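You operate a simulated robot arm through the tools that you are given. There is no shell and no other tool. Be economical: measure what you need, move in short steps, check, and stop when the job is done.

Carry out the task below with a simulated two-armed robot. There is one attempt and no reset: what you move stays moved.

## Task
Wax a patch on the upper of the left blue shoe and put it on the rack top.
Fine: set it in the cream tray for this; use the green pad and put that back. A coat counts when it lies all over at full strength: go over it till it gets no stronger.

Only the result counts: the job must be done as asked and must still hold three seconds after the hand-in. Knocking over, shifting, dropping, spilling or breaking anything else fails it.

## Robot
Two 7-joint arms with fingered hands on one trunk, on a base that drives. Base frame: it is fixed to the floor where the robot stands at the start and does not move with it; the origin is under the middle of the robot, x ahead of it, y to its left, z up; the surface under the hand at the start is at about z = 0.42. Readings come in m, rad, newtons and seconds.
The left shoulder is at the start at [0.046, 0.128, 1.32], the right one opposite. With the tool pointing down near the work surface each hand reaches from about 0.1 to 0.86 m from the robot's upright axis, wherever it stands, measured 20 degrees to its own side. Places, roughly: bed of the cream tray [0.4, -0.7, 0.4]; top of the shoe rack [0.5, 0.6, 0.9]; wax tin [0.6, -0.7, 0.4]. Payload 5 kg a hand.
The tool frame of a hand sits at the grasp point between the pads (the TCP): z along the fingers, y along the line on which they close. The tips reach 0.037 m beyond it. Largest opening 0.124 m; the body of the gripper starts 0.043 m behind the TCP. The gripper is a hand of 3 fingers: y runs from the thumb to the fingers, the wrist lies at [-0.021, -0.116, -0.203] in the tool frame, and closing takes about 1.5 s.
Orientation is that of the tool frame in the base frame, as a unit quaternion [x, y, z, w]. With the fingers straight down and the wrist toward the robot, the tool's x, y and z point along [0, 1, 0], [1, 0, 0] and [0, 0, -1] of the base frame.

## Interface
- The arms move only by the tool apply_moves. It takes "left_series", "right_series" or both (then of equal length, played together; a hand with none holds still); each is a list of rows, each an object (a shift or turn left out is 0, a gripper value left out holds the last) with "linear": the shift along the tool's x, y, z in m, a list of three; "delta_rot": the turn, a rotation vector about the tool's x, y, z in rad, a list of three. In form: [{"linear": [x, y, z], "delta_rot": [rx, ry, rz]}, ...]. A call has 1 to 10 rows; each row shifts and turns the commanded pose from where the row before left it, along the tool's axes as they then stand. "left_gripper" and "right_gripper" are, for a hand that has rows, the finger opening in m, from 0 to 0.124, set as the call begins (left out, the last holds). Each row takes 0.2 s and may step no farther than 0.05 m and 0.15 rad from the row before; otherwise, or with a gripper value out of range, the whole call is refused. Where a pose cannot be reached the arm comes as near as it can. A force on the tool above 40 N (or 10 N above the force at the start of the call, whichever is more), or a blocked arm, ends the call early, and 0.2 s more pass. Each finger travels about 0.045 m/s and halts on what it meets, pressing with about 28 N; the grip force reading is that of the motor and also rises with nothing between the fingers. The clock runs only during rows and for 0.2 s after the last one: add rows that do not move to give the fingers time. The reply holds the time, the measured pose of the TCP, the force on the tool along the base axes, the opening and the grip force, in the units named above and with some noise, with the torque about the TCP (base axes, N m) and any sound that the robot's microphone picked up, and new pictures: "show" is both (left out), scene, wrist or none (wrist: the cameras of the hands that moved).
- Cameras (640 x 400 px; columns grow to the right, rows downward): "scene" is now at [0.1611, 0.0128, 1.4647]; the picture's right is [0.19, -0.98, 0.00], its down [-0.85, -0.17, -0.51] and it looks along [0.50, 0.10, -0.86] (base axes); focal length 214 px, centre (320, 200). "left" rides on the left gripper at [-0.072, -0.104, -0.154] in its tool frame; the picture's right is [-0.83, -0.26, 0.49], its down [0.51, -0.72, 0.47] and it looks along [0.23, 0.64, 0.73] (tool axes); focal length 243 px, centre (320, 200). "right" rides on the right gripper at [0.073, -0.104, -0.154] in its tool frame; the picture's right is [-0.83, 0.26, -0.49], its down [-0.51, -0.72, 0.47] and it looks along [-0.23, 0.64, 0.73] (tool axes); focal length 243 px, centre (320, 200). There is no depth. A picture from a camera that has moved, and an enlarged one, comes with that camera's place and axes in the base frame and with its lens.
- slide_trunk(by): slides the trunk up (or, below 0, down) by that many m; the arms and the scene camera ride with it, the base frame stays. It gives what a move gives, with no picture.
- steer(legs): drives the robot by 1 to 6 legs, each [ahead, left, turn to the left] in m, m and rad, along the robot's own axes; the way and the turn of a leg run together, so that a leg with both is an arc; at most 1.5 m and 3.142 rad a leg. The arms and the cameras ride along, it lands a little off, and it stops where it bumps. It gives what a move gives, and a new picture of the scene camera.
- set_fingers(index, middle, thumb_bend, thumb_turn, hand): sets how far each is bent, from 0 (flat) to 1 (curled in); at 0.3 the hand is open as for a grip, at 0.7 the pads meet at the TCP. One left out holds its place. A second passes; each finger stops where it meets its share of the squeeze, and holds until it gets a number again. A gripper value or a shape takes the hand back. It gives what a move gives, with no picture; readings hold the bend of each and the force on the fingers (four entries, about 0 where the hand has none), thumb and palm. thumb_turn goes from beside the hand (0) to across from the fingers (1), as for a grip.
- hand_shape(shape, hand): the hand has 3 fingers and takes this shape, open, in about a second: jaw (thumb against the fingers, like two jaws); tri (thumb and two fingers); tip (a fingertip pinch); poke (one finger out to press); point (the index stretched); flat (the hand flat); cup (the hand cupped); fist (a fist). The gripper value then closes the fingers along that shape, each until it touches; the sizes above hold for jaw. It gives what a move gives, with no picture.
- turn_head(pan, tilt): turns the head with the scene camera to pan (to the left, within 1.396 rad either way) and tilt (down, from -0.506 to 1.204), counted from straight ahead of the robot. It gives what a move gives, and a new picture of the scene camera.
- enlarge(camera, box): a new picture of the part [left, top, right, bottom] of that camera's present view, enlarged. It takes no simulated time.
- finish_job(): hands the job in; it is judged then, once.

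Go step by step. Nothing tells you exact positions but the pictures and the camera data: compare them with the known pose of the tool, close in by small moves and look again before you grip or let go. The budget is 120 turns and 260 pictures, counting those below and the enlarged ones. Unless the task says otherwise, let go and move clear before handing in, and close with one line.

The tools are called after ">>>" as name(argument=value, ...) on one line, values as JSON. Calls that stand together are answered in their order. apply_moves: Moves the arms, as the interface text tells. Its arguments: {"type":"object","properties":{"left_series":{"type":"array"},"left_gripper":{"type":"number"},"right_series":{"type":"array"},"right_gripper":{"type":"number"},"show":{"type":"string","enum":["both","scene","wrist","none"]}},"required":[]} The other tools are called the same way: slide_trunk (by) slides the trunk up or down; hand_shape (shape, hand) gives the hand a shape; set_fingers (index, middle, thumb_bend, thumb_turn, hand) moves the fingers one by one; steer (legs) drives the base; turn_head (pan, tilt) turns the head that bears the scene camera; enlarge (camera, box) takes an enlarged picture of a part of a camera's view; finish_job () hands the job in.

At the start:

```text
time: 0.0
left_tcp_pos: [0.5941, -0.0937, 1.1595]
left_tool_rot: [0.707, 0.707, 0.0, 0.0]
left_contact_force: [0.2, 0.7, -0.7]
left_torque: [0.02, -0.03, 0.01]
left_opening: 0.1237
left_finger_force: 0.1
left_shape: jaw
left_bend: [0.3, 0.3, 0.3, 0.98]
left_finger forces: [0.0, 0.0, 0.0, 0.0, 0.0, 0.0]
right_tcp_pos: [0.376, -0.4691, 1.1633]
right_tool_rot: [0.707, 0.707, 0.0, -0.001]
right_contact_force: [0.2, -0.5, 0.6]
right_torque: [0.01, 0.02, 0.0]
right_opening: 0.1235
right_finger_force: 0.1
right_shape: jaw
right_bend: [0.3, 0.3, 0.3, 0.98]
right_finger forces: [0.0, 0.0, 0.1, 0.0, 0.0, 0.0]
trunk travel left (down, up): [-0.506, 0.058]
robot x, y, heading: [0.0019, -0.0004, 0.003]
head pan, tilt: [0.195, 1.038]
```

scene: 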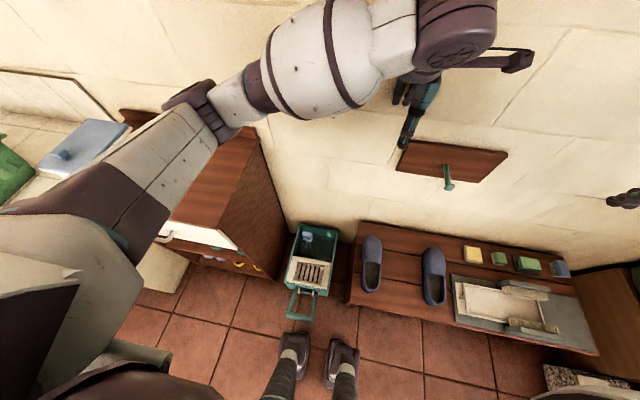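
right: 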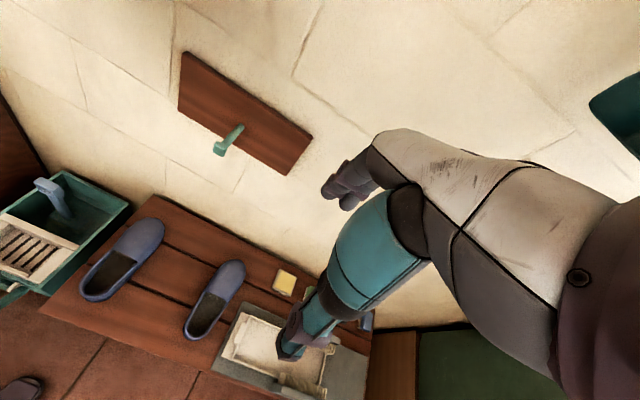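
left: 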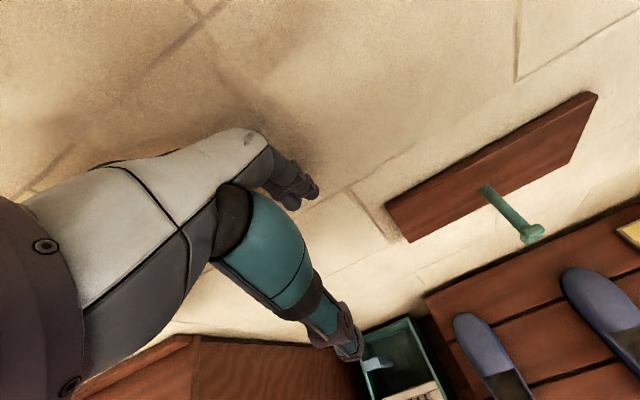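

I see a bench with two blue shoes, several small items at the back and a cream tray to the right. I'll look closer to identify the pads and the tin.

>>> enlarge(camera="scene", box=[340, 220, 640, 400])

>>> turn_head(pan=-0.8, tilt=0.9)

>>> turn_head(pan=0.9, tilt=0.7)

```text
2.13 times, centred on (490, 310) of scene
camera zoom: at [0.1611, 0.0128, 1.4647], right [0.19, -0.98, 0.0], down [-0.85, -0.17, -0.51], along [0.5, 0.1, -0.86], focal length 458 px, centre (-43, -35)
```

zoom: 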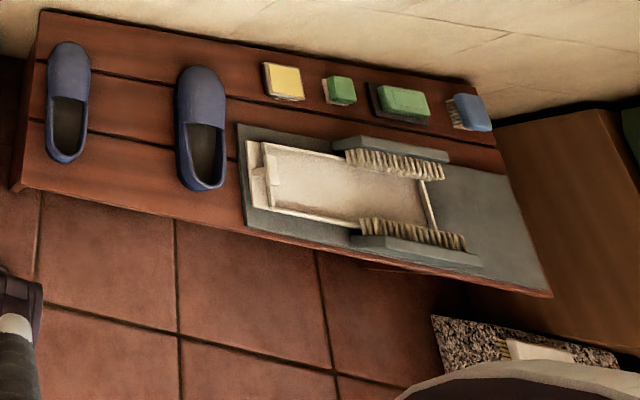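

```text
time: 1.3
left_tcp_pos: [0.5939, -0.0934, 1.1589]
left_tool_rot: [0.708, 0.707, -0.001, -0.001]
left_contact_force: [0.1, -0.9, 0.4]
left_torque: [-0.02, -0.01, 0.01]
left_opening: 0.1235
left_finger_force: 0.1
left_shape: jaw
left_bend: [0.3, 0.3, 0.3, 0.98]
left_finger forces: [0.1, 0.0, 0.0, 0.0, 0.1, 0.1]
right_tcp_pos: [0.3773, -0.4711, 1.1636]
right_tool_rot: [0.707, 0.708, 0.0, -0.001]
right_contact_force: [-0.1, 0.2, 0.3]
right_torque: [-0.02, -0.03, 0.0]
right_opening: 0.1237
right_finger_force: 0.1
right_shape: jaw
right_bend: [0.3, 0.3, 0.3, 0.98]
right_finger forces: [0.0, 0.0, 0.0, 0.1, 0.1, 0.0]
trunk travel left (down, up): [-0.506, 0.058]
robot x, y, heading: [0.0003, -0.0014, -0.0]
head pan, tilt: [-0.799, 0.901]
camera scene: at [0.1479, -0.0543, 1.4746], right [-0.72, -0.7, 0.0], down [-0.55, 0.56, -0.62], along [0.43, -0.44, -0.78], focal length 214 px, centre (320, 200)
```

scene: 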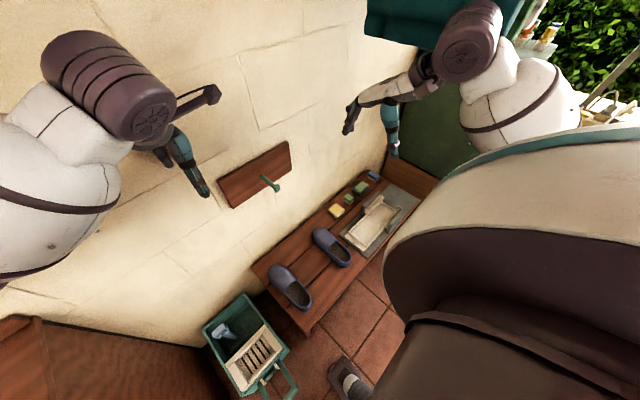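

```text
time: 3.0
left_tcp_pos: [0.5945, -0.0928, 1.1592]
left_tool_rot: [0.707, 0.707, 0.0, 0.0]
left_contact_force: [-0.2, 0.1, 1.5]
left_torque: [-0.02, -0.04, 0.02]
left_opening: 0.124
left_finger_force: 0.0
left_shape: jaw
left_bend: [0.3, 0.3, 0.3, 0.98]
left_finger forces: [0.1, 0.0, 0.1, 0.0, 0.0, 0.1]
right_tcp_pos: [0.3758, -0.4693, 1.1645]
right_tool_rot: [0.707, 0.708, 0.0, -0.001]
right_contact_force: [0.1, -0.5, -1.0]
right_torque: [0.0, -0.03, 0.0]
right_opening: 0.124
right_finger_force: 0.1
right_shape: jaw
right_bend: [0.3, 0.3, 0.3, 0.98]
right_finger forces: [0.1, 0.0, 0.1, 0.1, 0.0, 0.0]
trunk travel left (down, up): [-0.506, 0.058]
robot x, y, heading: [-0.0012, 0.0005, 0.004]
head pan, tilt: [0.901, 0.7]
camera scene: at [0.148, 0.0663, 1.4907], right [0.78, -0.62, 0.0], down [-0.4, -0.5, -0.76], along [0.48, 0.6, -0.64], focal length 214 px, centre (320, 200)
```

scene: 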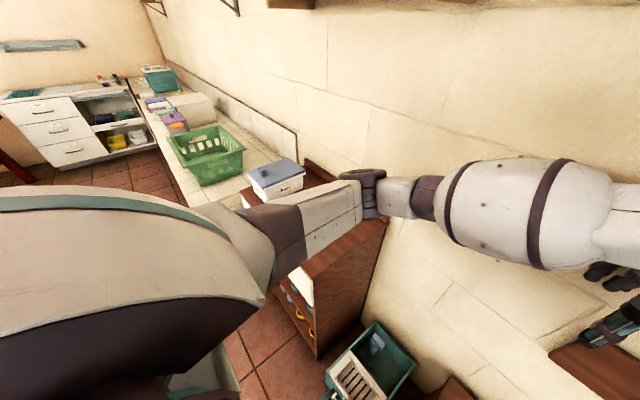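

The shoes sit at roughly [0.46,-0.17] (left) and [0.45,-0.45] (right); the tin and pads stand in a row at x≈0.6. I'll check what is on the right side before driving there, and inspect the tray region.

>>> turn_head(pan=-1.35, tilt=0.8)

>>> turn_head(pan=-0.5, tilt=1.1)

>>> enlarge(camera="right", box=[0, 150, 400, 400])

```text
time: 5.1
left_tcp_pos: [0.5929, -0.094, 1.1599]
left_tool_rot: [0.707, 0.707, 0.0, 0.001]
left_contact_force: [0.0, -0.5, 0.5]
left_torque: [-0.01, 0.0, 0.01]
left_opening: 0.1235
left_finger_force: 0.0
left_shape: jaw
left_bend: [0.3, 0.3, 0.3, 0.98]
left_finger forces: [0.0, 0.1, 0.1, 0.0, 0.1, 0.0]
right_tcp_pos: [0.3774, -0.4697, 1.1633]
right_tool_rot: [0.706, 0.708, 0.001, -0.001]
right_contact_force: [0.2, 0.1, 0.1]
right_torque: [0.01, 0.0, 0.0]
right_opening: 0.1234
right_finger_force: 0.1
right_shape: jaw
right_bend: [0.3, 0.3, 0.3, 0.98]
right_finger forces: [0.1, 0.0, 0.1, 0.1, 0.1, 0.0]
trunk travel left (down, up): [-0.506, 0.058]
robot x, y, heading: [-0.0014, -0.0003, 0.003]
head pan, tilt: [-1.349, 0.799]
camera scene: at [0.113, -0.0789, 1.4825], right [-0.98, -0.22, 0.0], down [-0.16, 0.7, -0.7], along [0.15, -0.68, -0.72], focal length 214 px, centre (320, 200)
```

scene: 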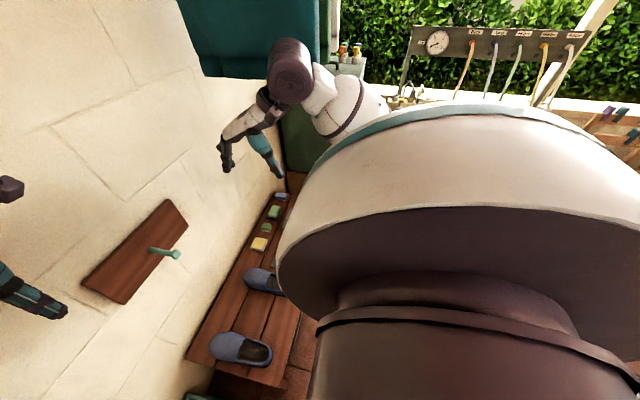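

```text
time: 6.3
left_tcp_pos: [0.5948, -0.0928, 1.1592]
left_tool_rot: [0.707, 0.707, 0.0, 0.0]
left_contact_force: [0.2, 0.0, -0.6]
left_torque: [0.02, 0.01, 0.03]
left_opening: 0.1239
left_finger_force: 0.0
left_shape: jaw
left_bend: [0.3, 0.3, 0.3, 0.98]
left_finger forces: [0.0, 0.0, 0.0, 0.0, 0.1, 0.0]
right_tcp_pos: [0.3752, -0.4713, 1.1631]
right_tool_rot: [0.707, 0.707, 0.0, -0.001]
right_contact_force: [0.2, -0.6, 0.5]
right_torque: [0.02, 0.05, 0.0]
right_opening: 0.1237
right_finger_force: 0.1
right_shape: jaw
right_bend: [0.3, 0.3, 0.3, 0.98]
right_finger forces: [0.0, 0.0, 0.1, 0.1, 0.0, 0.1]
trunk travel left (down, up): [-0.506, 0.058]
robot x, y, heading: [-0.0003, 0.0031, -0.004]
head pan, tilt: [-0.499, 1.1]
camera scene: at [0.1506, -0.0305, 1.4608], right [-0.48, -0.88, 0.0], down [-0.78, 0.43, -0.45], along [0.4, -0.22, -0.89], focal length 214 px, centre (320, 200)
```

scene: 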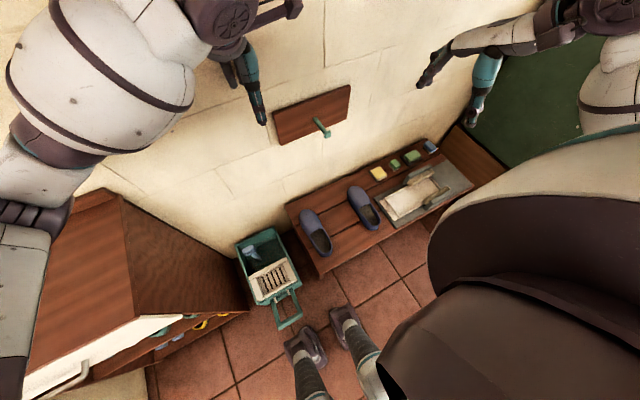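

```text
1.60 times, centred on (200, 275) of right
camera zoom: at [0.2718, -0.3987, 1.3174], right [0.26, -0.83, 0.49], down [-0.72, -0.51, -0.47], along [0.64, -0.23, -0.73], focal length 388 px, centre (512, 80)
```

zoom: 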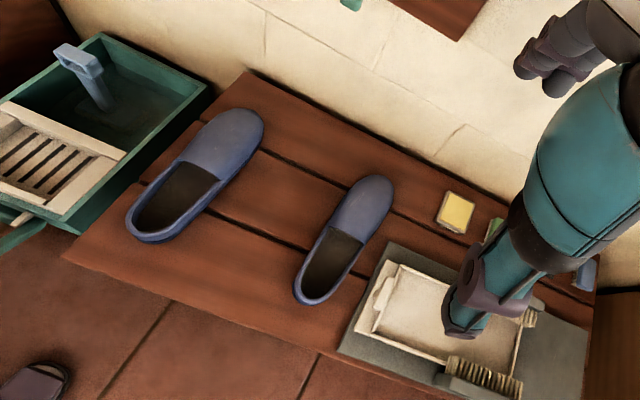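

There's a teal cabinet on the right above the bench; I need its location before driving sideways. Looking that way with the head level.

>>> turn_head(pan=-1.0, tilt=0.35)

```text
time: 7.4
left_tcp_pos: [0.595, -0.0931, 1.1597]
left_tool_rot: [0.707, 0.707, 0.0, 0.0]
left_contact_force: [-1.0, 0.1, -0.4]
left_torque: [0.02, -0.02, 0.01]
left_opening: 0.1237
left_finger_force: 0.1
left_shape: jaw
left_bend: [0.3, 0.3, 0.3, 0.98]
left_finger forces: [0.1, 0.0, 0.0, 0.0, 0.0, 0.0]
right_tcp_pos: [0.3763, -0.4701, 1.1638]
right_tool_rot: [0.707, 0.707, 0.0, -0.001]
right_contact_force: [0.1, -0.3, 0.6]
right_torque: [-0.02, -0.02, 0.03]
right_opening: 0.1237
right_finger_force: 0.1
right_shape: jaw
right_bend: [0.3, 0.3, 0.3, 0.98]
right_finger forces: [0.0, 0.0, 0.0, 0.0, 0.0, 0.0]
trunk travel left (down, up): [-0.506, 0.058]
robot x, y, heading: [0.0046, 0.0006, -0.001]
head pan, tilt: [-1.0, 0.351]
camera scene: at [0.1456, -0.0786, 1.522], right [-0.84, -0.54, 0.0], down [-0.19, 0.29, -0.94], along [0.51, -0.79, -0.34], focal length 214 px, centre (320, 200)
```

scene: 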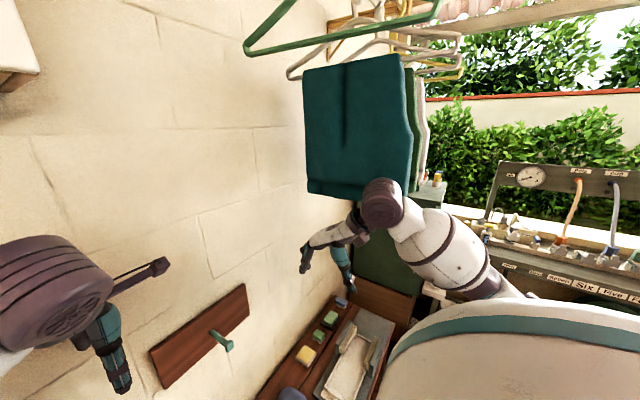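

Hanging trousers (bottom edge ≈ z 1.31) lie near the right arm, so I'll pull the left hand back from the wall peg, lower the trunk, then drive right.

>>> apply_moves(left_series=[{"linear": [0, -0.05, 0]}, {"linear": [0, -0.05, 0]}, {"linear": [0, -0.05, 0]}, {"linear": [0, -0.05, 0]}], show="none")

>>> slide_trunk(by=-0.2)

>>> turn_head(pan=-1.0, tilt=0.5)

>>> turn_head(pan=0.8, tilt=0.7)

```text
time: 8.4
left_tcp_pos: [0.3925, -0.0938, 1.1599]
left_tool_rot: [0.706, 0.708, 0.001, 0.001]
left_contact_force: [-0.6, 0.3, -0.1]
left_torque: [0.04, -0.02, 0.01]
left_opening: 0.1242
left_finger_force: 0.2
left_shape: jaw
left_bend: [0.3, 0.3, 0.3, 0.98]
left_finger forces: [0.0, 0.0, 0.0, 0.1, 0.0, 0.1]
right_tcp_pos: [0.3752, -0.4722, 1.1634]
right_tool_rot: [0.707, 0.707, 0.001, 0.0]
right_contact_force: [-0.2, 0.5, -1.0]
right_torque: [0.02, -0.05, 0.0]
right_opening: 0.1239
right_finger_force: 0.0
right_shape: jaw
right_bend: [0.3, 0.3, 0.3, 0.98]
right_finger forces: [0.1, 0.1, 0.1, 0.0, 0.0, 0.0]
trunk travel left (down, up): [-0.506, 0.058]
robot x, y, heading: [-0.0018, -0.0003, 0.0]
head pan, tilt: [-1.0, 0.351]
```

```text
time: 10.5
left_tcp_pos: [0.3934, -0.0941, 0.9234]
left_tool_rot: [0.705, 0.706, -0.048, -0.049]
left_contact_force: [0.0, -0.2, -0.6]
left_torque: [-0.01, -0.02, 0.0]
left_opening: 0.1241
left_finger_force: 0.1
left_shape: jaw
left_bend: [0.3, 0.3, 0.3, 0.98]
left_finger forces: [0.0, 0.1, 0.0, 0.0, 0.1, 0.0]
right_tcp_pos: [0.3695, -0.471, 0.8783]
right_tool_rot: [0.7, 0.701, -0.094, -0.097]
right_contact_force: [1.5, 0.8, 0.6]
right_torque: [-0.01, -0.02, -0.02]
right_opening: 0.1239
right_finger_force: 0.0
right_shape: jaw
right_bend: [0.3, 0.3, 0.3, 0.98]
right_finger forces: [0.1, 0.1, 0.0, 0.1, 0.0, 0.0]
trunk travel left (down, up): [-0.306, 0.258]
robot x, y, heading: [-0.0029, -0.0014, -0.002]
head pan, tilt: [-1.0, 0.351]
```

```text
time: 11.2
left_tcp_pos: [0.3925, -0.0935, 0.9217]
left_tool_rot: [0.705, 0.706, -0.048, -0.048]
left_contact_force: [-0.3, 0.4, 0.7]
left_torque: [0.0, 0.02, -0.02]
left_opening: 0.1237
left_finger_force: 0.1
left_shape: jaw
left_bend: [0.3, 0.3, 0.3, 0.98]
left_finger forces: [0.1, 0.1, 0.1, 0.0, 0.1, 0.0]
right_tcp_pos: [0.37, -0.4711, 0.8791]
right_tool_rot: [0.701, 0.701, -0.094, -0.095]
right_contact_force: [-0.7, 0.7, 0.3]
right_torque: [-0.01, -0.03, 0.0]
right_opening: 0.1239
right_finger_force: 0.1
right_shape: jaw
right_bend: [0.3, 0.3, 0.3, 0.98]
right_finger forces: [0.0, 0.1, 0.1, 0.0, 0.0, 0.0]
trunk travel left (down, up): [-0.306, 0.258]
robot x, y, heading: [-0.0026, -0.0019, -0.003]
head pan, tilt: [-1.0, 0.499]
camera scene: at [0.2201, -0.0768, 1.2869], right [-0.84, -0.54, 0.0], down [-0.26, 0.4, -0.88], along [0.47, -0.74, -0.48], focal length 214 px, centre (320, 200)
```

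scene: 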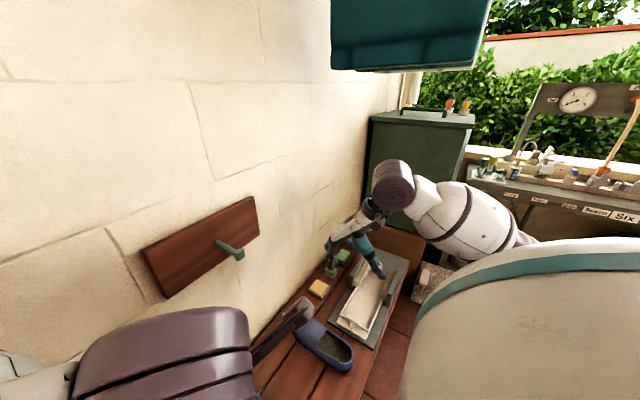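

```text
time: 13.0
left_tcp_pos: [0.3921, -0.094, 0.9214]
left_tool_rot: [0.706, 0.705, -0.047, -0.049]
left_contact_force: [0.6, 0.0, -0.3]
left_torque: [-0.01, -0.02, -0.01]
left_opening: 0.1242
left_finger_force: 0.1
left_shape: jaw
left_bend: [0.3, 0.3, 0.3, 0.98]
left_finger forces: [0.0, 0.0, 0.1, 0.0, 0.0, 0.1]
right_tcp_pos: [0.3694, -0.4708, 0.8786]
right_tool_rot: [0.7, 0.701, -0.094, -0.096]
right_contact_force: [0.3, -0.3, -0.4]
right_torque: [0.01, 0.02, -0.01]
right_opening: 0.1238
right_finger_force: 0.2
right_shape: jaw
right_bend: [0.3, 0.3, 0.3, 0.98]
right_finger forces: [0.0, 0.0, 0.1, 0.1, 0.0, 0.0]
trunk travel left (down, up): [-0.306, 0.258]
robot x, y, heading: [-0.0016, -0.0015, -0.001]
head pan, tilt: [0.799, 0.7]
camera scene: at [0.2302, 0.0607, 1.2692], right [0.72, -0.7, 0.0], down [-0.45, -0.46, -0.77], along [0.53, 0.55, -0.64], focal length 214 px, centre (320, 200)
```

scene: 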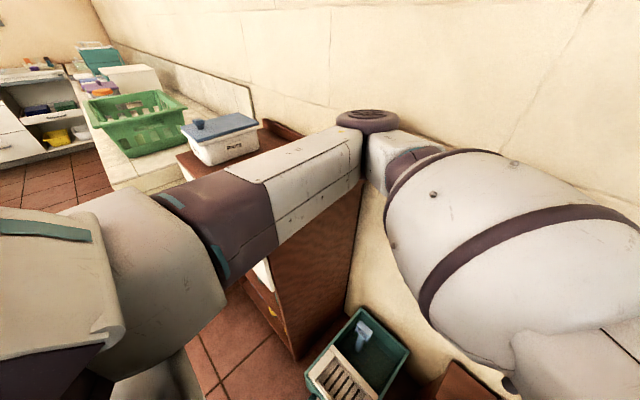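

The trousers hang at about x .22–.5, y<-.53, bottom z≈1.32; the arm now passes below them. Driving right by 0.3 m keeps the head clear.

>>> turn_head(pan=-0.5, tilt=0.9)

>>> steer(legs=[[0, -0.3, 0]])

```text
time: 14.5
left_tcp_pos: [0.3924, -0.0929, 0.9226]
left_tool_rot: [0.706, 0.705, -0.048, -0.049]
left_contact_force: [-0.2, 0.7, 0.5]
left_torque: [0.01, -0.02, 0.0]
left_opening: 0.1235
left_finger_force: 0.2
left_shape: jaw
left_bend: [0.3, 0.3, 0.3, 0.98]
left_finger forces: [0.0, 0.0, 0.1, 0.0, 0.0, 0.0]
right_tcp_pos: [0.3684, -0.4707, 0.8798]
right_tool_rot: [0.7, 0.701, -0.094, -0.096]
right_contact_force: [0.4, 1.2, 0.0]
right_torque: [-0.01, 0.04, -0.01]
right_opening: 0.1235
right_finger_force: 0.0
right_shape: jaw
right_bend: [0.3, 0.3, 0.3, 0.98]
right_finger forces: [0.0, 0.1, 0.0, 0.0, 0.0, 0.0]
trunk travel left (down, up): [-0.306, 0.258]
robot x, y, heading: [-0.0026, -0.0005, -0.001]
head pan, tilt: [-0.499, 0.901]
camera scene: at [0.2373, -0.0363, 1.253], right [-0.48, -0.88, 0.0], down [-0.69, 0.37, -0.62], along [0.55, -0.3, -0.78], focal length 214 px, centre (320, 200)
```

scene: 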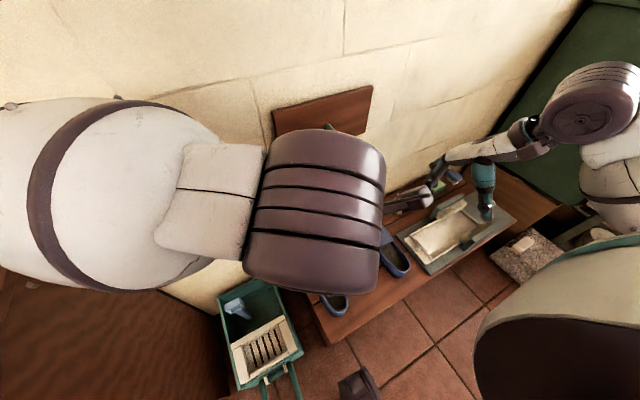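

```text
time: 17.7
left_tcp_pos: [0.3922, -0.3953, 0.9212]
left_tool_rot: [0.706, 0.705, -0.047, -0.05]
left_contact_force: [0.0, 0.1, 0.0]
left_torque: [0.02, -0.02, -0.02]
left_opening: 0.1241
left_finger_force: 0.1
left_shape: jaw
left_bend: [0.3, 0.3, 0.3, 0.98]
left_finger forces: [0.1, 0.1, 0.0, 0.1, 0.1, 0.0]
right_tcp_pos: [0.3666, -0.774, 0.8788]
right_tool_rot: [0.702, 0.7, -0.094, -0.096]
right_contact_force: [-0.1, 0.3, -1.0]
right_torque: [0.0, 0.03, 0.0]
right_opening: 0.1236
right_finger_force: 0.1
right_shape: jaw
right_bend: [0.3, 0.3, 0.3, 0.98]
right_finger forces: [0.1, 0.0, 0.1, 0.1, 0.0, 0.0]
trunk travel left (down, up): [-0.306, 0.258]
robot x, y, heading: [0.0012, -0.299, -0.001]
head pan, tilt: [-0.499, 0.901]
camera scene: at [0.2366, -0.3385, 1.253], right [-0.48, -0.88, 0.0], down [-0.69, 0.38, -0.62], along [0.54, -0.3, -0.78], focal length 214 px, centre (320, 200)
```

scene: 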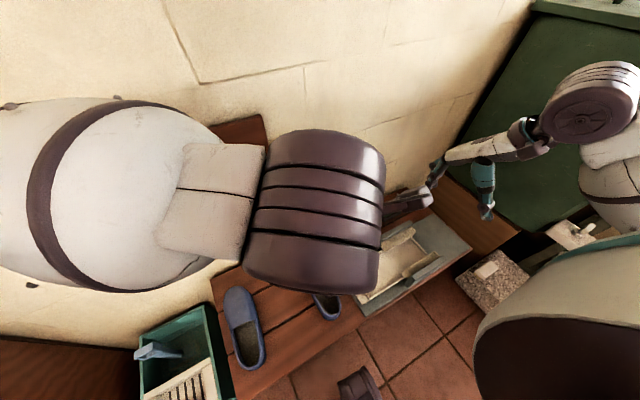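

Drive done. Next, wrist camera views from here (no move).

>>> enlarge(camera="right", box=[0, 0, 640, 400])

>>> enlarge(camera="left", box=[0, 0, 640, 400])

```text
1.00 times, centred on (320, 200) of right (not enlarged: the box is as wide or as high as the picture)
camera zoom: at [0.3067, -0.7022, 1.0554], right [0.38, -0.83, 0.4], down [-0.82, -0.5, -0.26], along [0.42, -0.23, -0.88], focal length 243 px, centre (320, 200)
```

zoom: 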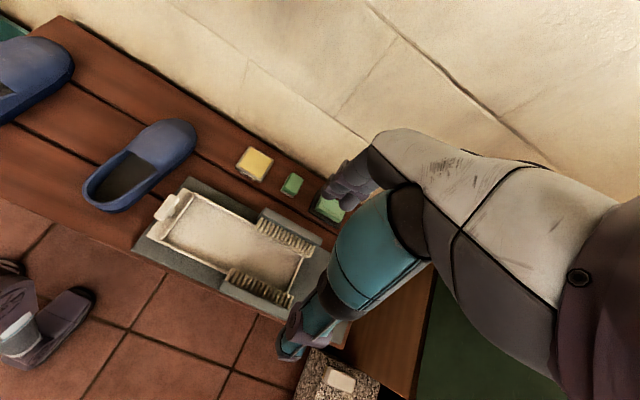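

```text
1.00 times, centred on (320, 200) of left (not enlarged: the box is as wide or as high as the picture)
camera zoom: at [0.3103, -0.4683, 1.0875], right [-0.33, -0.83, -0.45], down [-0.78, 0.51, -0.37], along [0.54, 0.23, -0.81], focal length 243 px, centre (320, 200)
```

zoom: 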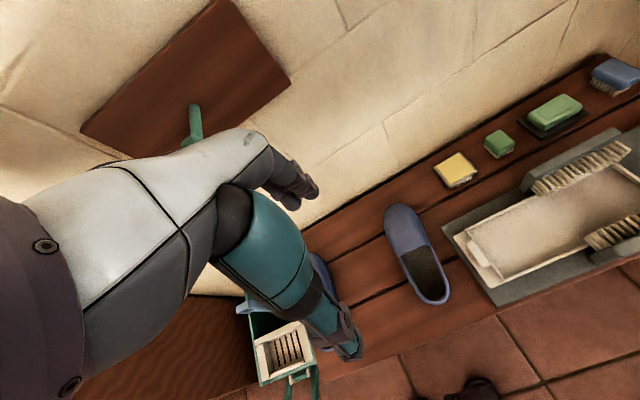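

>>> enlarge(camera="left", box=[400, 40, 640, 190])

>>> enlarge(camera="right", box=[80, 80, 400, 320])

```text
2.67 times, centred on (520, 115) of left
camera zoom: at [0.3103, -0.4683, 1.0875], right [-0.33, -0.83, -0.45], down [-0.78, 0.51, -0.37], along [0.54, 0.23, -0.81], focal length 647 px, centre (-213, 427)
```

zoom: 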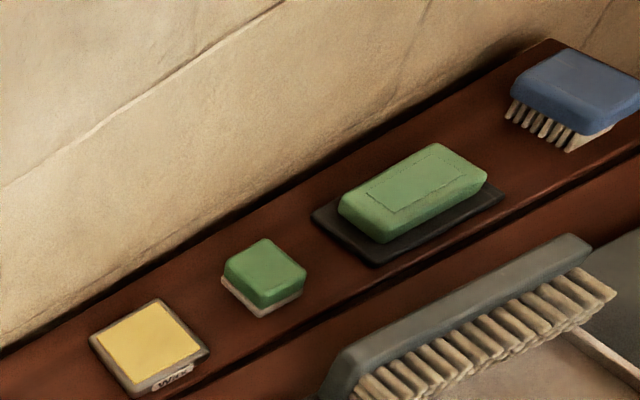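

```text
1.67 times, centred on (240, 200) of right
camera zoom: at [0.3067, -0.7022, 1.0554], right [0.38, -0.83, 0.4], down [-0.82, -0.5, -0.26], along [0.42, -0.23, -0.88], focal length 404 px, centre (453, 200)
```

zoom: 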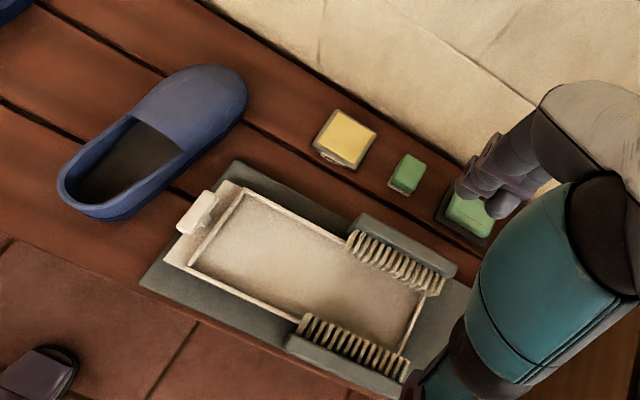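

The small green block with white felt face at ≈[0.61,-0.78] is the pad (the bigger one on a black dish looks like soap); the tin is at ≈[0.60,-0.66]. I'll level both hands and turn the left hand so it can grip the left shoe across its width.

>>> apply_moves(left_series=[{"delta_rot": [-0.137, 0, 0]}, {"delta_rot": [0, 0, 0.15]}, {"delta_rot": [0, 0, 0.15]}, {"delta_rot": [0, 0, 0.15]}, {"delta_rot": [0, 0, 0.15]}, {"delta_rot": [0, 0, 0.15]}, {"delta_rot": [0, 0, 0.15]}, {"delta_rot": [0, 0, 0.15]}, {"delta_rot": [0, 0, 0.15]}, {"delta_rot": [0, 0, 0.15]}], right_series=[{"delta_rot": [-0.135, 0, 0]}, {"delta_rot": [-0.135, 0, 0]}, {}, {}, {}, {}, {}, {}, {}, {}], show="none")

>>> apply_moves(left_series=[{"delta_rot": [0, 0, 0.11], "linear": [0, -0.05, 0]}, {"delta_rot": [0, 0, 0.11], "linear": [0, -0.05, 0]}, {"linear": [0.04, -0.05, 0]}, {"linear": [0, -0.05, 0]}, {}])

```text
time: 19.9
left_tcp_pos: [0.417, -0.4315, 0.9234]
left_tool_rot: [0.994, 0.108, 0.0, 0.0]
left_contact_force: [-0.3, 0.7, 0.3]
left_torque: [0.0, 0.04, 0.0]
left_opening: 0.124
left_finger_force: 0.1
left_shape: jaw
left_bend: [0.3, 0.3, 0.3, 0.98]
left_finger forces: [0.0, 0.1, 0.1, 0.0, 0.0, 0.1]
left hand out of reach, approached as far as the arm can: row 1, 2, 3, 4
right_tcp_pos: [0.3828, -0.8004, 0.8775]
right_tool_rot: [0.707, 0.707, 0.001, -0.003]
right_contact_force: [-0.7, 1.1, 0.4]
right_torque: [0.0, 0.0, 0.02]
right_opening: 0.1234
right_finger_force: 0.1
right_shape: jaw
right_bend: [0.3, 0.3, 0.3, 0.98]
right_finger forces: [0.1, 0.0, 0.0, 0.1, 0.1, 0.1]
right hand out of reach, approached as far as the arm can: row 1, 2
trunk travel left (down, up): [-0.306, 0.258]
robot x, y, heading: [-0.0018, -0.2994, -0.006]
head pan, tilt: [-0.499, 0.901]
```

```text
refused: row 3 steps farther than a row can; nothing moved
```

>>> apply_moves(left_series=[{"delta_rot": [0, 0, 0.11], "linear": [0, -0.05, 0]}, {"delta_rot": [0, 0, 0.107], "linear": [0, -0.05, 0]}, {"linear": [0.0, -0.05, 0]}, {"linear": [0.0, -0.05, 0]}, {}])

```text
time: 21.1
left_tcp_pos: [0.4263, -0.2386, 0.9255]
left_tool_rot: [1.0, 0.0, -0.001, -0.001]
left_contact_force: [-0.8, 0.8, 0.1]
left_torque: [0.06, 0.02, 0.02]
left_opening: 0.1238
left_finger_force: 0.0
left_shape: jaw
left_bend: [0.3, 0.3, 0.3, 0.98]
left_finger forces: [0.0, 0.1, 0.1, 0.0, 0.0, 0.0]
left hand out of reach, approached as far as the arm can: row 2, 3, 4
right_tcp_pos: [0.3826, -0.8004, 0.8761]
right_tool_rot: [0.708, 0.706, 0.002, -0.003]
right_contact_force: [1.1, 0.1, -0.6]
right_torque: [0.0, 0.02, 0.05]
right_opening: 0.1238
right_finger_force: 0.0
right_shape: jaw
right_bend: [0.3, 0.3, 0.3, 0.98]
right_finger forces: [0.0, 0.0, 0.2, 0.1, 0.1, 0.0]
trunk travel left (down, up): [-0.306, 0.258]
robot x, y, heading: [-0.0031, -0.3013, -0.003]
head pan, tilt: [-0.499, 0.901]
camera scene: at [0.2375, -0.3402, 1.2528], right [-0.48, -0.88, 0.0], down [-0.69, 0.38, -0.62], along [0.54, -0.3, -0.78], focal length 214 px, centre (320, 200)
camera left: at [0.3554, -0.1345, 1.078], right [-0.83, 0.26, -0.49], down [0.51, 0.72, -0.47], along [0.23, -0.64, -0.73], focal length 243 px, centre (320, 200)
```

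scene: 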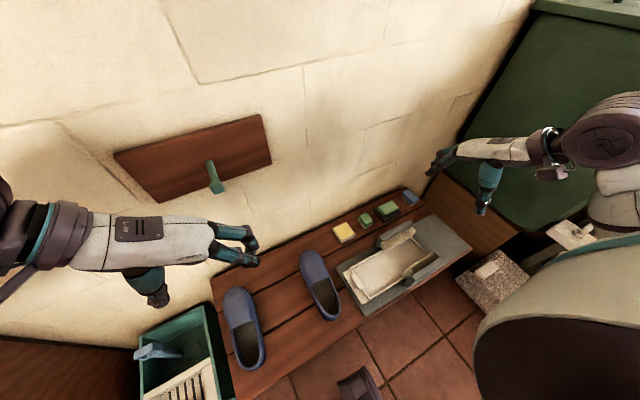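
left: 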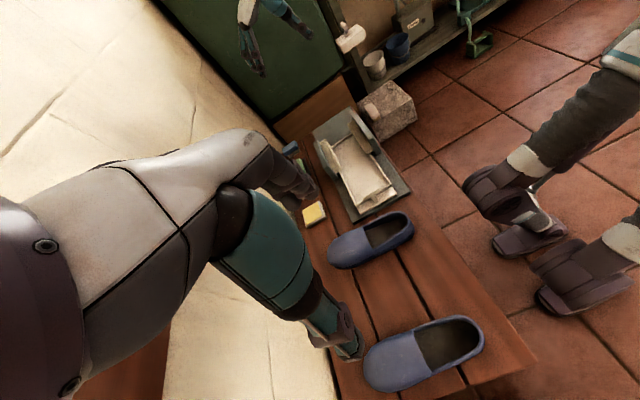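

Now both hands are clear; I'll zoom on the left shoe from both cameras for its exact place.

>>> enlarge(camera="scene", box=[190, 230, 430, 380])

>>> enlarge(camera="left", box=[300, 200, 540, 400])

```text
2.67 times, centred on (310, 305) of scene
camera zoom: at [0.2375, -0.3402, 1.2528], right [-0.48, -0.88, 0.0], down [-0.69, 0.38, -0.62], along [0.54, -0.3, -0.78], focal length 572 px, centre (347, -80)
```

zoom: 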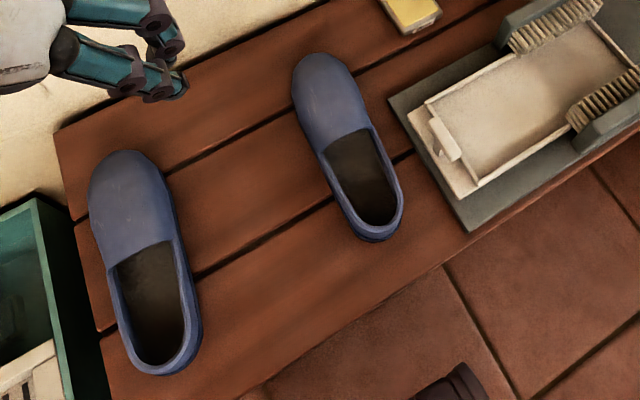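

```text
2.00 times, centred on (420, 300) of left
camera zoom: at [0.3554, -0.1345, 1.078], right [-0.83, 0.26, -0.49], down [0.51, 0.72, -0.47], along [0.23, -0.64, -0.73], focal length 485 px, centre (120, 0)
```

zoom: 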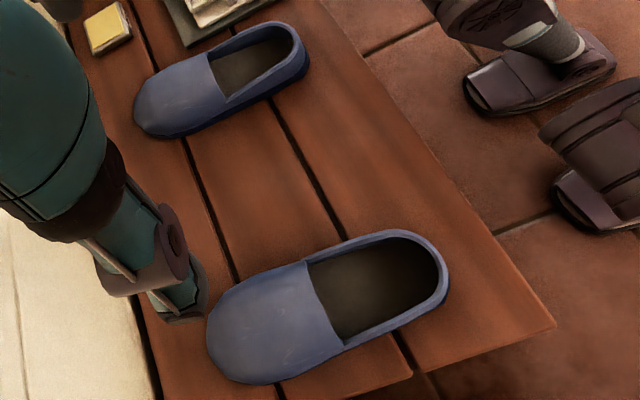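

Shoe centre line at x=0.455 is y≈-0.175, turned about -4°. I'll go above it and look.

>>> apply_moves(left_series=[{"linear": [0.015, -0.032, 0], "delta_rot": [0, 0, 0.035]}, {"linear": [0.014, -0.032, 0], "delta_rot": [0, 0, 0.035]}, {"linear": [0, 0, 0.05]}, {"linear": [0, 0, 0.05]}, {"linear": [0, 0, 0.05]}, {"linear": [0, 0, 0.05]}, {"linear": [0, 0, 0.05]}, {"linear": [0, 0, 0.05]}, {}], left_gripper=0.124)

```text
time: 23.1
left_tcp_pos: [0.4553, -0.1747, 0.6231]
left_tool_rot: [0.999, -0.034, 0.0, -0.001]
left_contact_force: [0.4, 0.0, 0.2]
left_torque: [0.03, 0.02, 0.02]
left_opening: 0.1239
left_finger_force: 0.0
left_shape: jaw
left_bend: [0.3, 0.3, 0.3, 0.98]
left_finger forces: [0.0, 0.0, 0.0, 0.0, 0.1, 0.1]
right_tcp_pos: [0.3815, -0.7995, 0.8765]
right_tool_rot: [0.707, 0.707, 0.002, -0.002]
right_contact_force: [0.1, 0.2, 0.0]
right_torque: [-0.01, 0.01, -0.02]
right_opening: 0.1238
right_finger_force: 0.0
right_shape: jaw
right_bend: [0.3, 0.3, 0.3, 0.98]
right_finger forces: [0.0, 0.0, 0.0, 0.2, 0.1, 0.1]
trunk travel left (down, up): [-0.306, 0.258]
robot x, y, heading: [-0.0044, -0.2986, 0.001]
head pan, tilt: [-0.499, 0.901]
camera scene: at [0.2364, -0.3387, 1.2531], right [-0.48, -0.88, 0.0], down [-0.69, 0.38, -0.62], along [0.54, -0.3, -0.78], focal length 214 px, centre (320, 200)
camera left: at [0.3908, -0.0651, 0.7765], right [-0.81, 0.32, -0.49], down [0.56, 0.69, -0.47], along [0.19, -0.65, -0.73], focal length 243 px, centre (320, 200)
```

scene: 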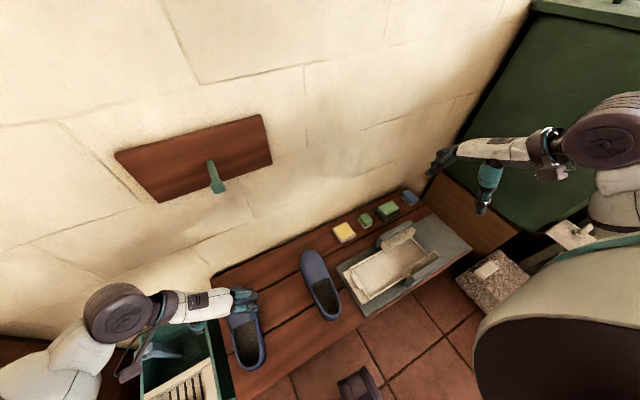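
left: 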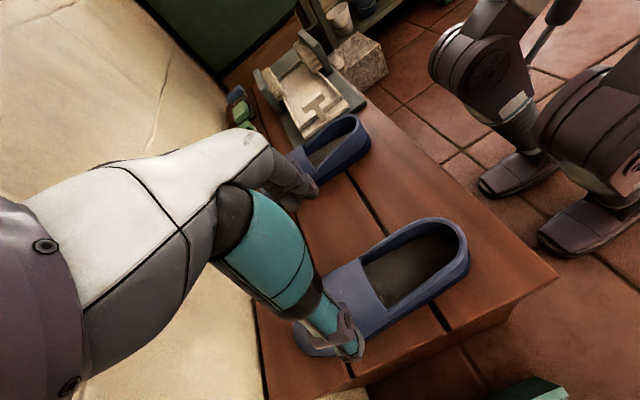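

Aligned by numbers; I'll descend most of the way and check.

>>> apply_moves(left_series=[{"linear": [0, 0, 0.04]}, {"linear": [0, 0, 0.03]}, {}])

>>> enlarge(camera="scene", box=[190, 250, 350, 380])

```text
time: 23.9
left_tcp_pos: [0.4554, -0.1733, 0.5544]
left_tool_rot: [0.999, -0.034, -0.001, -0.001]
left_contact_force: [-0.4, 0.3, 0.1]
left_torque: [-0.01, 0.02, 0.01]
left_opening: 0.1241
left_finger_force: 0.0
left_shape: jaw
left_bend: [0.3, 0.3, 0.3, 0.98]
left_finger forces: [0.0, 0.0, 0.1, 0.1, 0.0, 0.0]
right_tcp_pos: [0.3811, -0.7988, 0.8764]
right_tool_rot: [0.707, 0.707, 0.002, -0.003]
right_contact_force: [0.0, 0.9, -0.3]
right_torque: [0.0, -0.01, 0.01]
right_opening: 0.1237
right_finger_force: 0.1
right_shape: jaw
right_bend: [0.3, 0.3, 0.3, 0.98]
right_finger forces: [0.0, 0.0, 0.0, 0.1, 0.1, 0.0]
trunk travel left (down, up): [-0.306, 0.258]
robot x, y, heading: [0.0041, -0.2967, -0.006]
head pan, tilt: [-0.499, 0.901]
camera scene: at [0.2365, -0.3386, 1.2531], right [-0.48, -0.88, 0.0], down [-0.69, 0.38, -0.62], along [0.54, -0.3, -0.78], focal length 214 px, centre (320, 200)
camera left: at [0.3913, -0.0647, 0.7068], right [-0.81, 0.32, -0.49], down [0.56, 0.69, -0.47], along [0.19, -0.65, -0.73], focal length 243 px, centre (320, 200)
```

scene: 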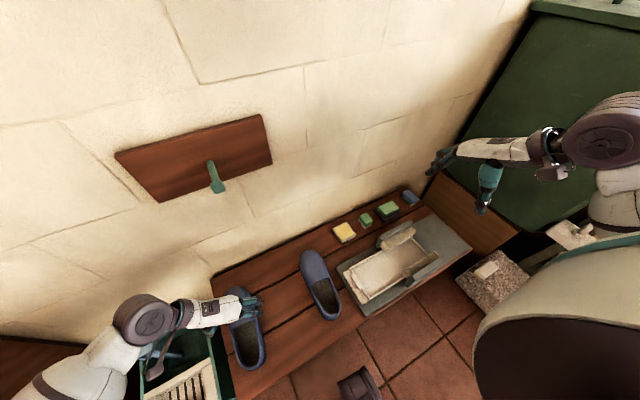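
left: 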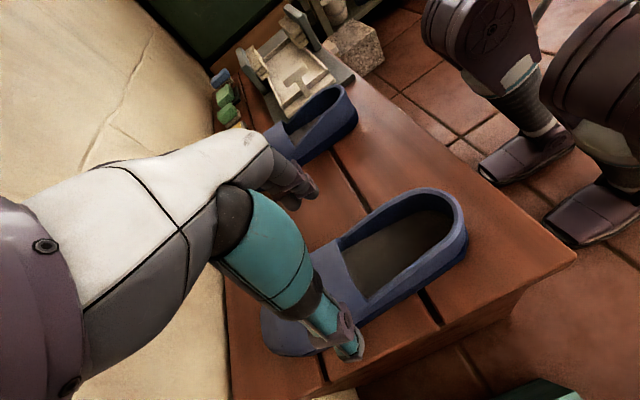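

```text
3.08 times, centred on (270, 315) of scene
camera zoom: at [0.2365, -0.3386, 1.2531], right [-0.48, -0.88, 0.0], down [-0.69, 0.38, -0.62], along [0.54, -0.3, -0.78], focal length 660 px, centre (474, -154)
```

zoom: 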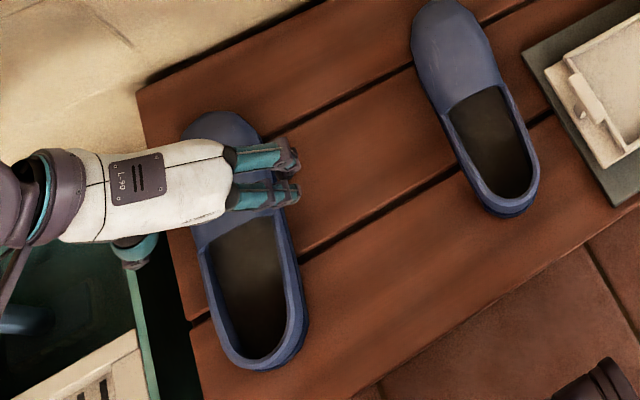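

Fingers straddle the shoe. Descending the rest and closing.

>>> apply_moves(left_series=[{"linear": [0, 0, 0.03]}, {"linear": [0, 0, 0.02]}, {"linear": [0, 0, 0.02]}, {}])

>>> enlarge(camera="scene", box=[190, 250, 350, 380])

```text
time: 24.9
left_tcp_pos: [0.4558, -0.1733, 0.4834]
left_tool_rot: [0.999, -0.034, 0.0, -0.001]
left_contact_force: [0.2, 0.1, 0.0]
left_torque: [-0.02, 0.01, -0.03]
left_opening: 0.1241
left_finger_force: 0.0
left_shape: jaw
left_bend: [0.3, 0.3, 0.3, 0.98]
left_finger forces: [0.0, 0.0, 0.1, 0.1, 0.1, 0.1]
right_tcp_pos: [0.3815, -0.7998, 0.8771]
right_tool_rot: [0.707, 0.707, 0.002, -0.003]
right_contact_force: [0.2, -0.2, -0.1]
right_torque: [0.02, 0.04, 0.02]
right_opening: 0.1238
right_finger_force: 0.0
right_shape: jaw
right_bend: [0.3, 0.3, 0.3, 0.98]
right_finger forces: [0.0, 0.0, 0.0, 0.0, 0.0, 0.0]
trunk travel left (down, up): [-0.306, 0.258]
robot x, y, heading: [0.0007, -0.3031, -0.005]
head pan, tilt: [-0.499, 0.901]
camera scene: at [0.2365, -0.3386, 1.253], right [-0.48, -0.88, 0.0], down [-0.69, 0.38, -0.62], along [0.54, -0.3, -0.78], focal length 214 px, centre (320, 200)
camera left: at [0.3914, -0.0643, 0.6372], right [-0.81, 0.32, -0.49], down [0.56, 0.69, -0.47], along [0.19, -0.65, -0.73], focal length 243 px, centre (320, 200)
```

scene: 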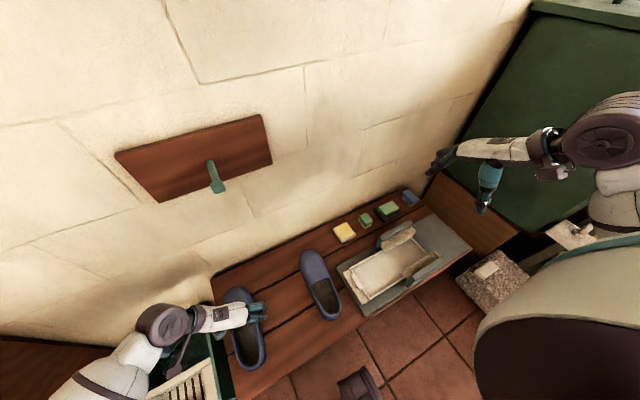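
left: 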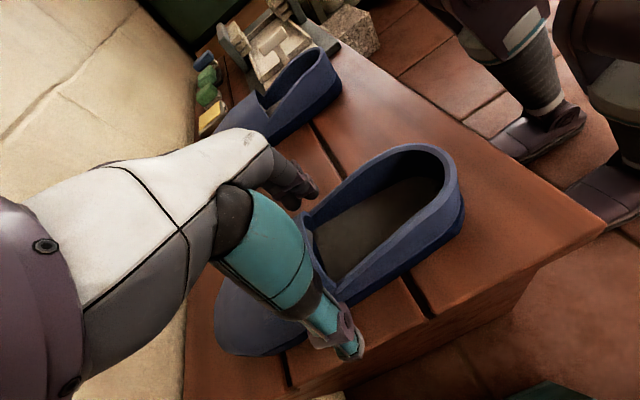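

```text
3.08 times, centred on (270, 315) of scene
camera zoom: at [0.2365, -0.3386, 1.253], right [-0.48, -0.88, 0.0], down [-0.69, 0.38, -0.62], along [0.54, -0.3, -0.78], focal length 660 px, centre (474, -154)
```

zoom: 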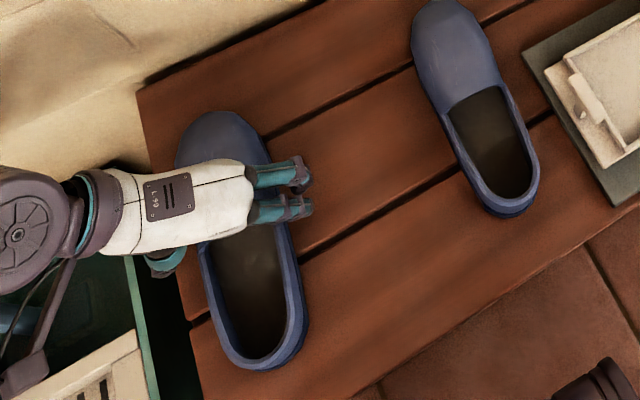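

Good straddle; closing.

>>> apply_moves(left_series=[{}, {}, {}, {}, {}, {}], left_gripper=0.04, show="scene")

```text
time: 26.3
left_tcp_pos: [0.4558, -0.1736, 0.4844]
left_tool_rot: [0.999, -0.034, 0.0, 0.0]
left_contact_force: [0.4, -0.6, 0.0]
left_torque: [-0.08, -0.01, -0.1]
left_opening: 0.0781
left_finger_force: 28.0
left_shape: jaw
left_bend: [0.28, 0.4, 0.64, 1.0]
left_finger forces: [16.6, 8.8, 0.1, 0.0, 23.9, 0.0]
right_tcp_pos: [0.3826, -0.7984, 0.8767]
right_tool_rot: [0.708, 0.707, 0.001, -0.003]
right_contact_force: [-0.1, -0.6, -0.1]
right_torque: [0.01, -0.01, 0.01]
right_opening: 0.1238
right_finger_force: 0.1
right_shape: jaw
right_bend: [0.3, 0.3, 0.3, 0.98]
right_finger forces: [0.0, 0.0, 0.0, 0.0, 0.0, 0.1]
trunk travel left (down, up): [-0.306, 0.258]
robot x, y, heading: [0.0028, -0.3035, -0.004]
head pan, tilt: [-0.499, 0.901]
camera scene: at [0.2367, -0.3385, 1.253], right [-0.48, -0.88, 0.0], down [-0.69, 0.38, -0.62], along [0.54, -0.3, -0.78], focal length 214 px, centre (320, 200)
```

scene: 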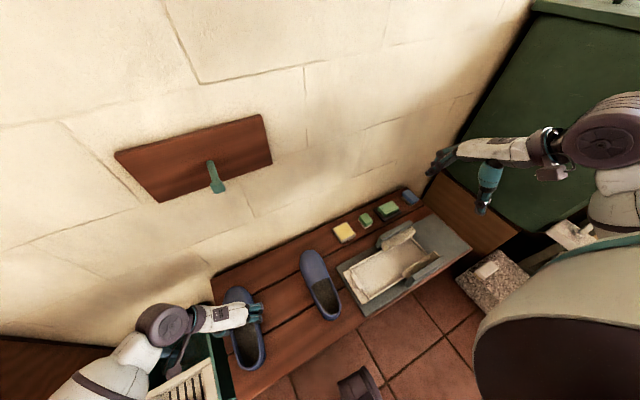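

Gripped at 0.078 m with 28 N. Lifting, and moving the right hand out of the way.

>>> apply_moves(left_series=[{"linear": [0, 0, -0.03]}, {"linear": [0, 0, -0.04]}, {"linear": [0, 0, -0.05]}, {"linear": [0, 0, -0.05]}, {"linear": [0, 0, -0.04]}, {}], right_series=[{"linear": [-0.04, 0, 0]}, {"linear": [-0.04, 0, 0]}, {"linear": [-0.04, 0, 0]}, {"linear": [-0.04, 0, 0]}, {}, {}])

```text
time: 27.7
left_tcp_pos: [0.4556, -0.1736, 0.6935]
left_tool_rot: [0.999, -0.033, 0.0, -0.001]
left_contact_force: [0.0, 0.2, -2.0]
left_torque: [0.01, 0.07, 0.04]
left_opening: 0.078
left_finger_force: 27.9
left_shape: jaw
left_bend: [0.28, 0.4, 0.64, 1.0]
left_finger forces: [16.9, 8.3, 0.1, 0.0, 24.3, 0.1]
right_tcp_pos: [0.3814, -0.9585, 0.8766]
right_tool_rot: [0.708, 0.706, 0.001, -0.002]
right_contact_force: [-0.4, 0.6, -0.8]
right_torque: [0.02, -0.01, -0.01]
right_opening: 0.1236
right_finger_force: 0.0
right_shape: jaw
right_bend: [0.3, 0.3, 0.3, 0.98]
right_finger forces: [0.0, 0.1, 0.1, 0.0, 0.0, 0.1]
trunk travel left (down, up): [-0.306, 0.258]
robot x, y, heading: [-0.0054, -0.3022, -0.003]
head pan, tilt: [-0.499, 0.901]
camera scene: at [0.2368, -0.3386, 1.2529], right [-0.48, -0.88, 0.0], down [-0.69, 0.38, -0.62], along [0.54, -0.3, -0.78], focal length 214 px, centre (320, 200)
camera right: at [0.2775, -0.8871, 1.0303], right [0.26, -0.83, 0.49], down [-0.72, -0.5, -0.47], along [0.64, -0.23, -0.73], focal length 243 px, centre (320, 200)
camera left: at [0.3916, -0.0644, 0.8475], right [-0.81, 0.32, -0.49], down [0.56, 0.69, -0.47], along [0.19, -0.65, -0.73], focal length 243 px, centre (320, 200)
```

scene: 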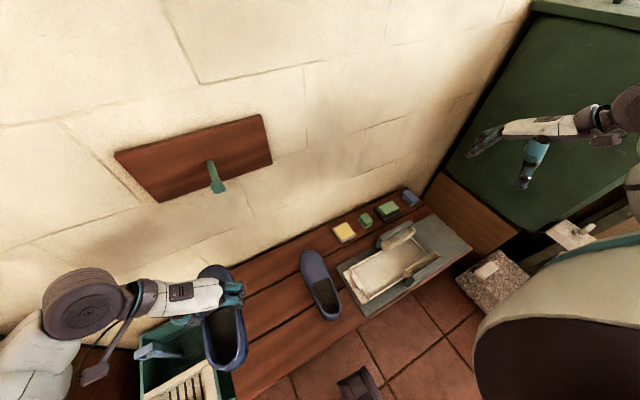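
right: 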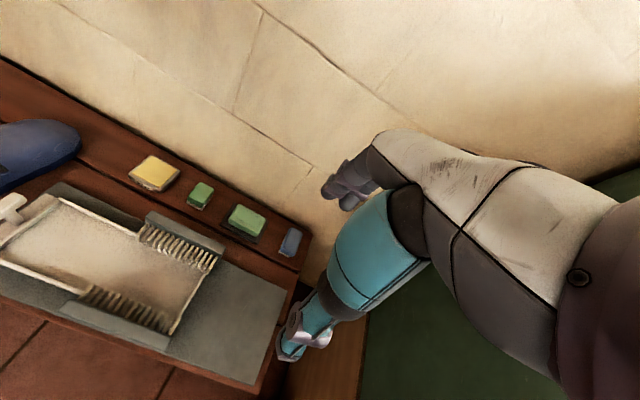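
left: 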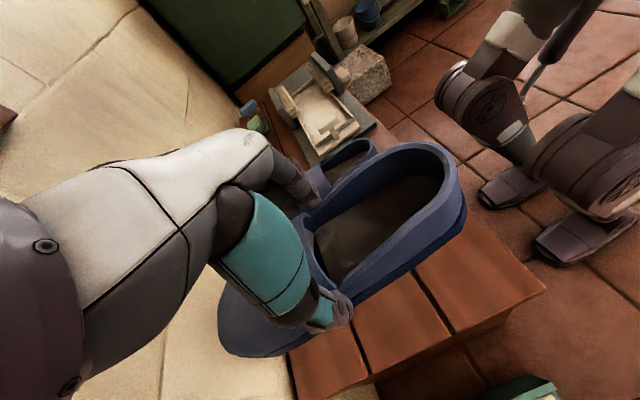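

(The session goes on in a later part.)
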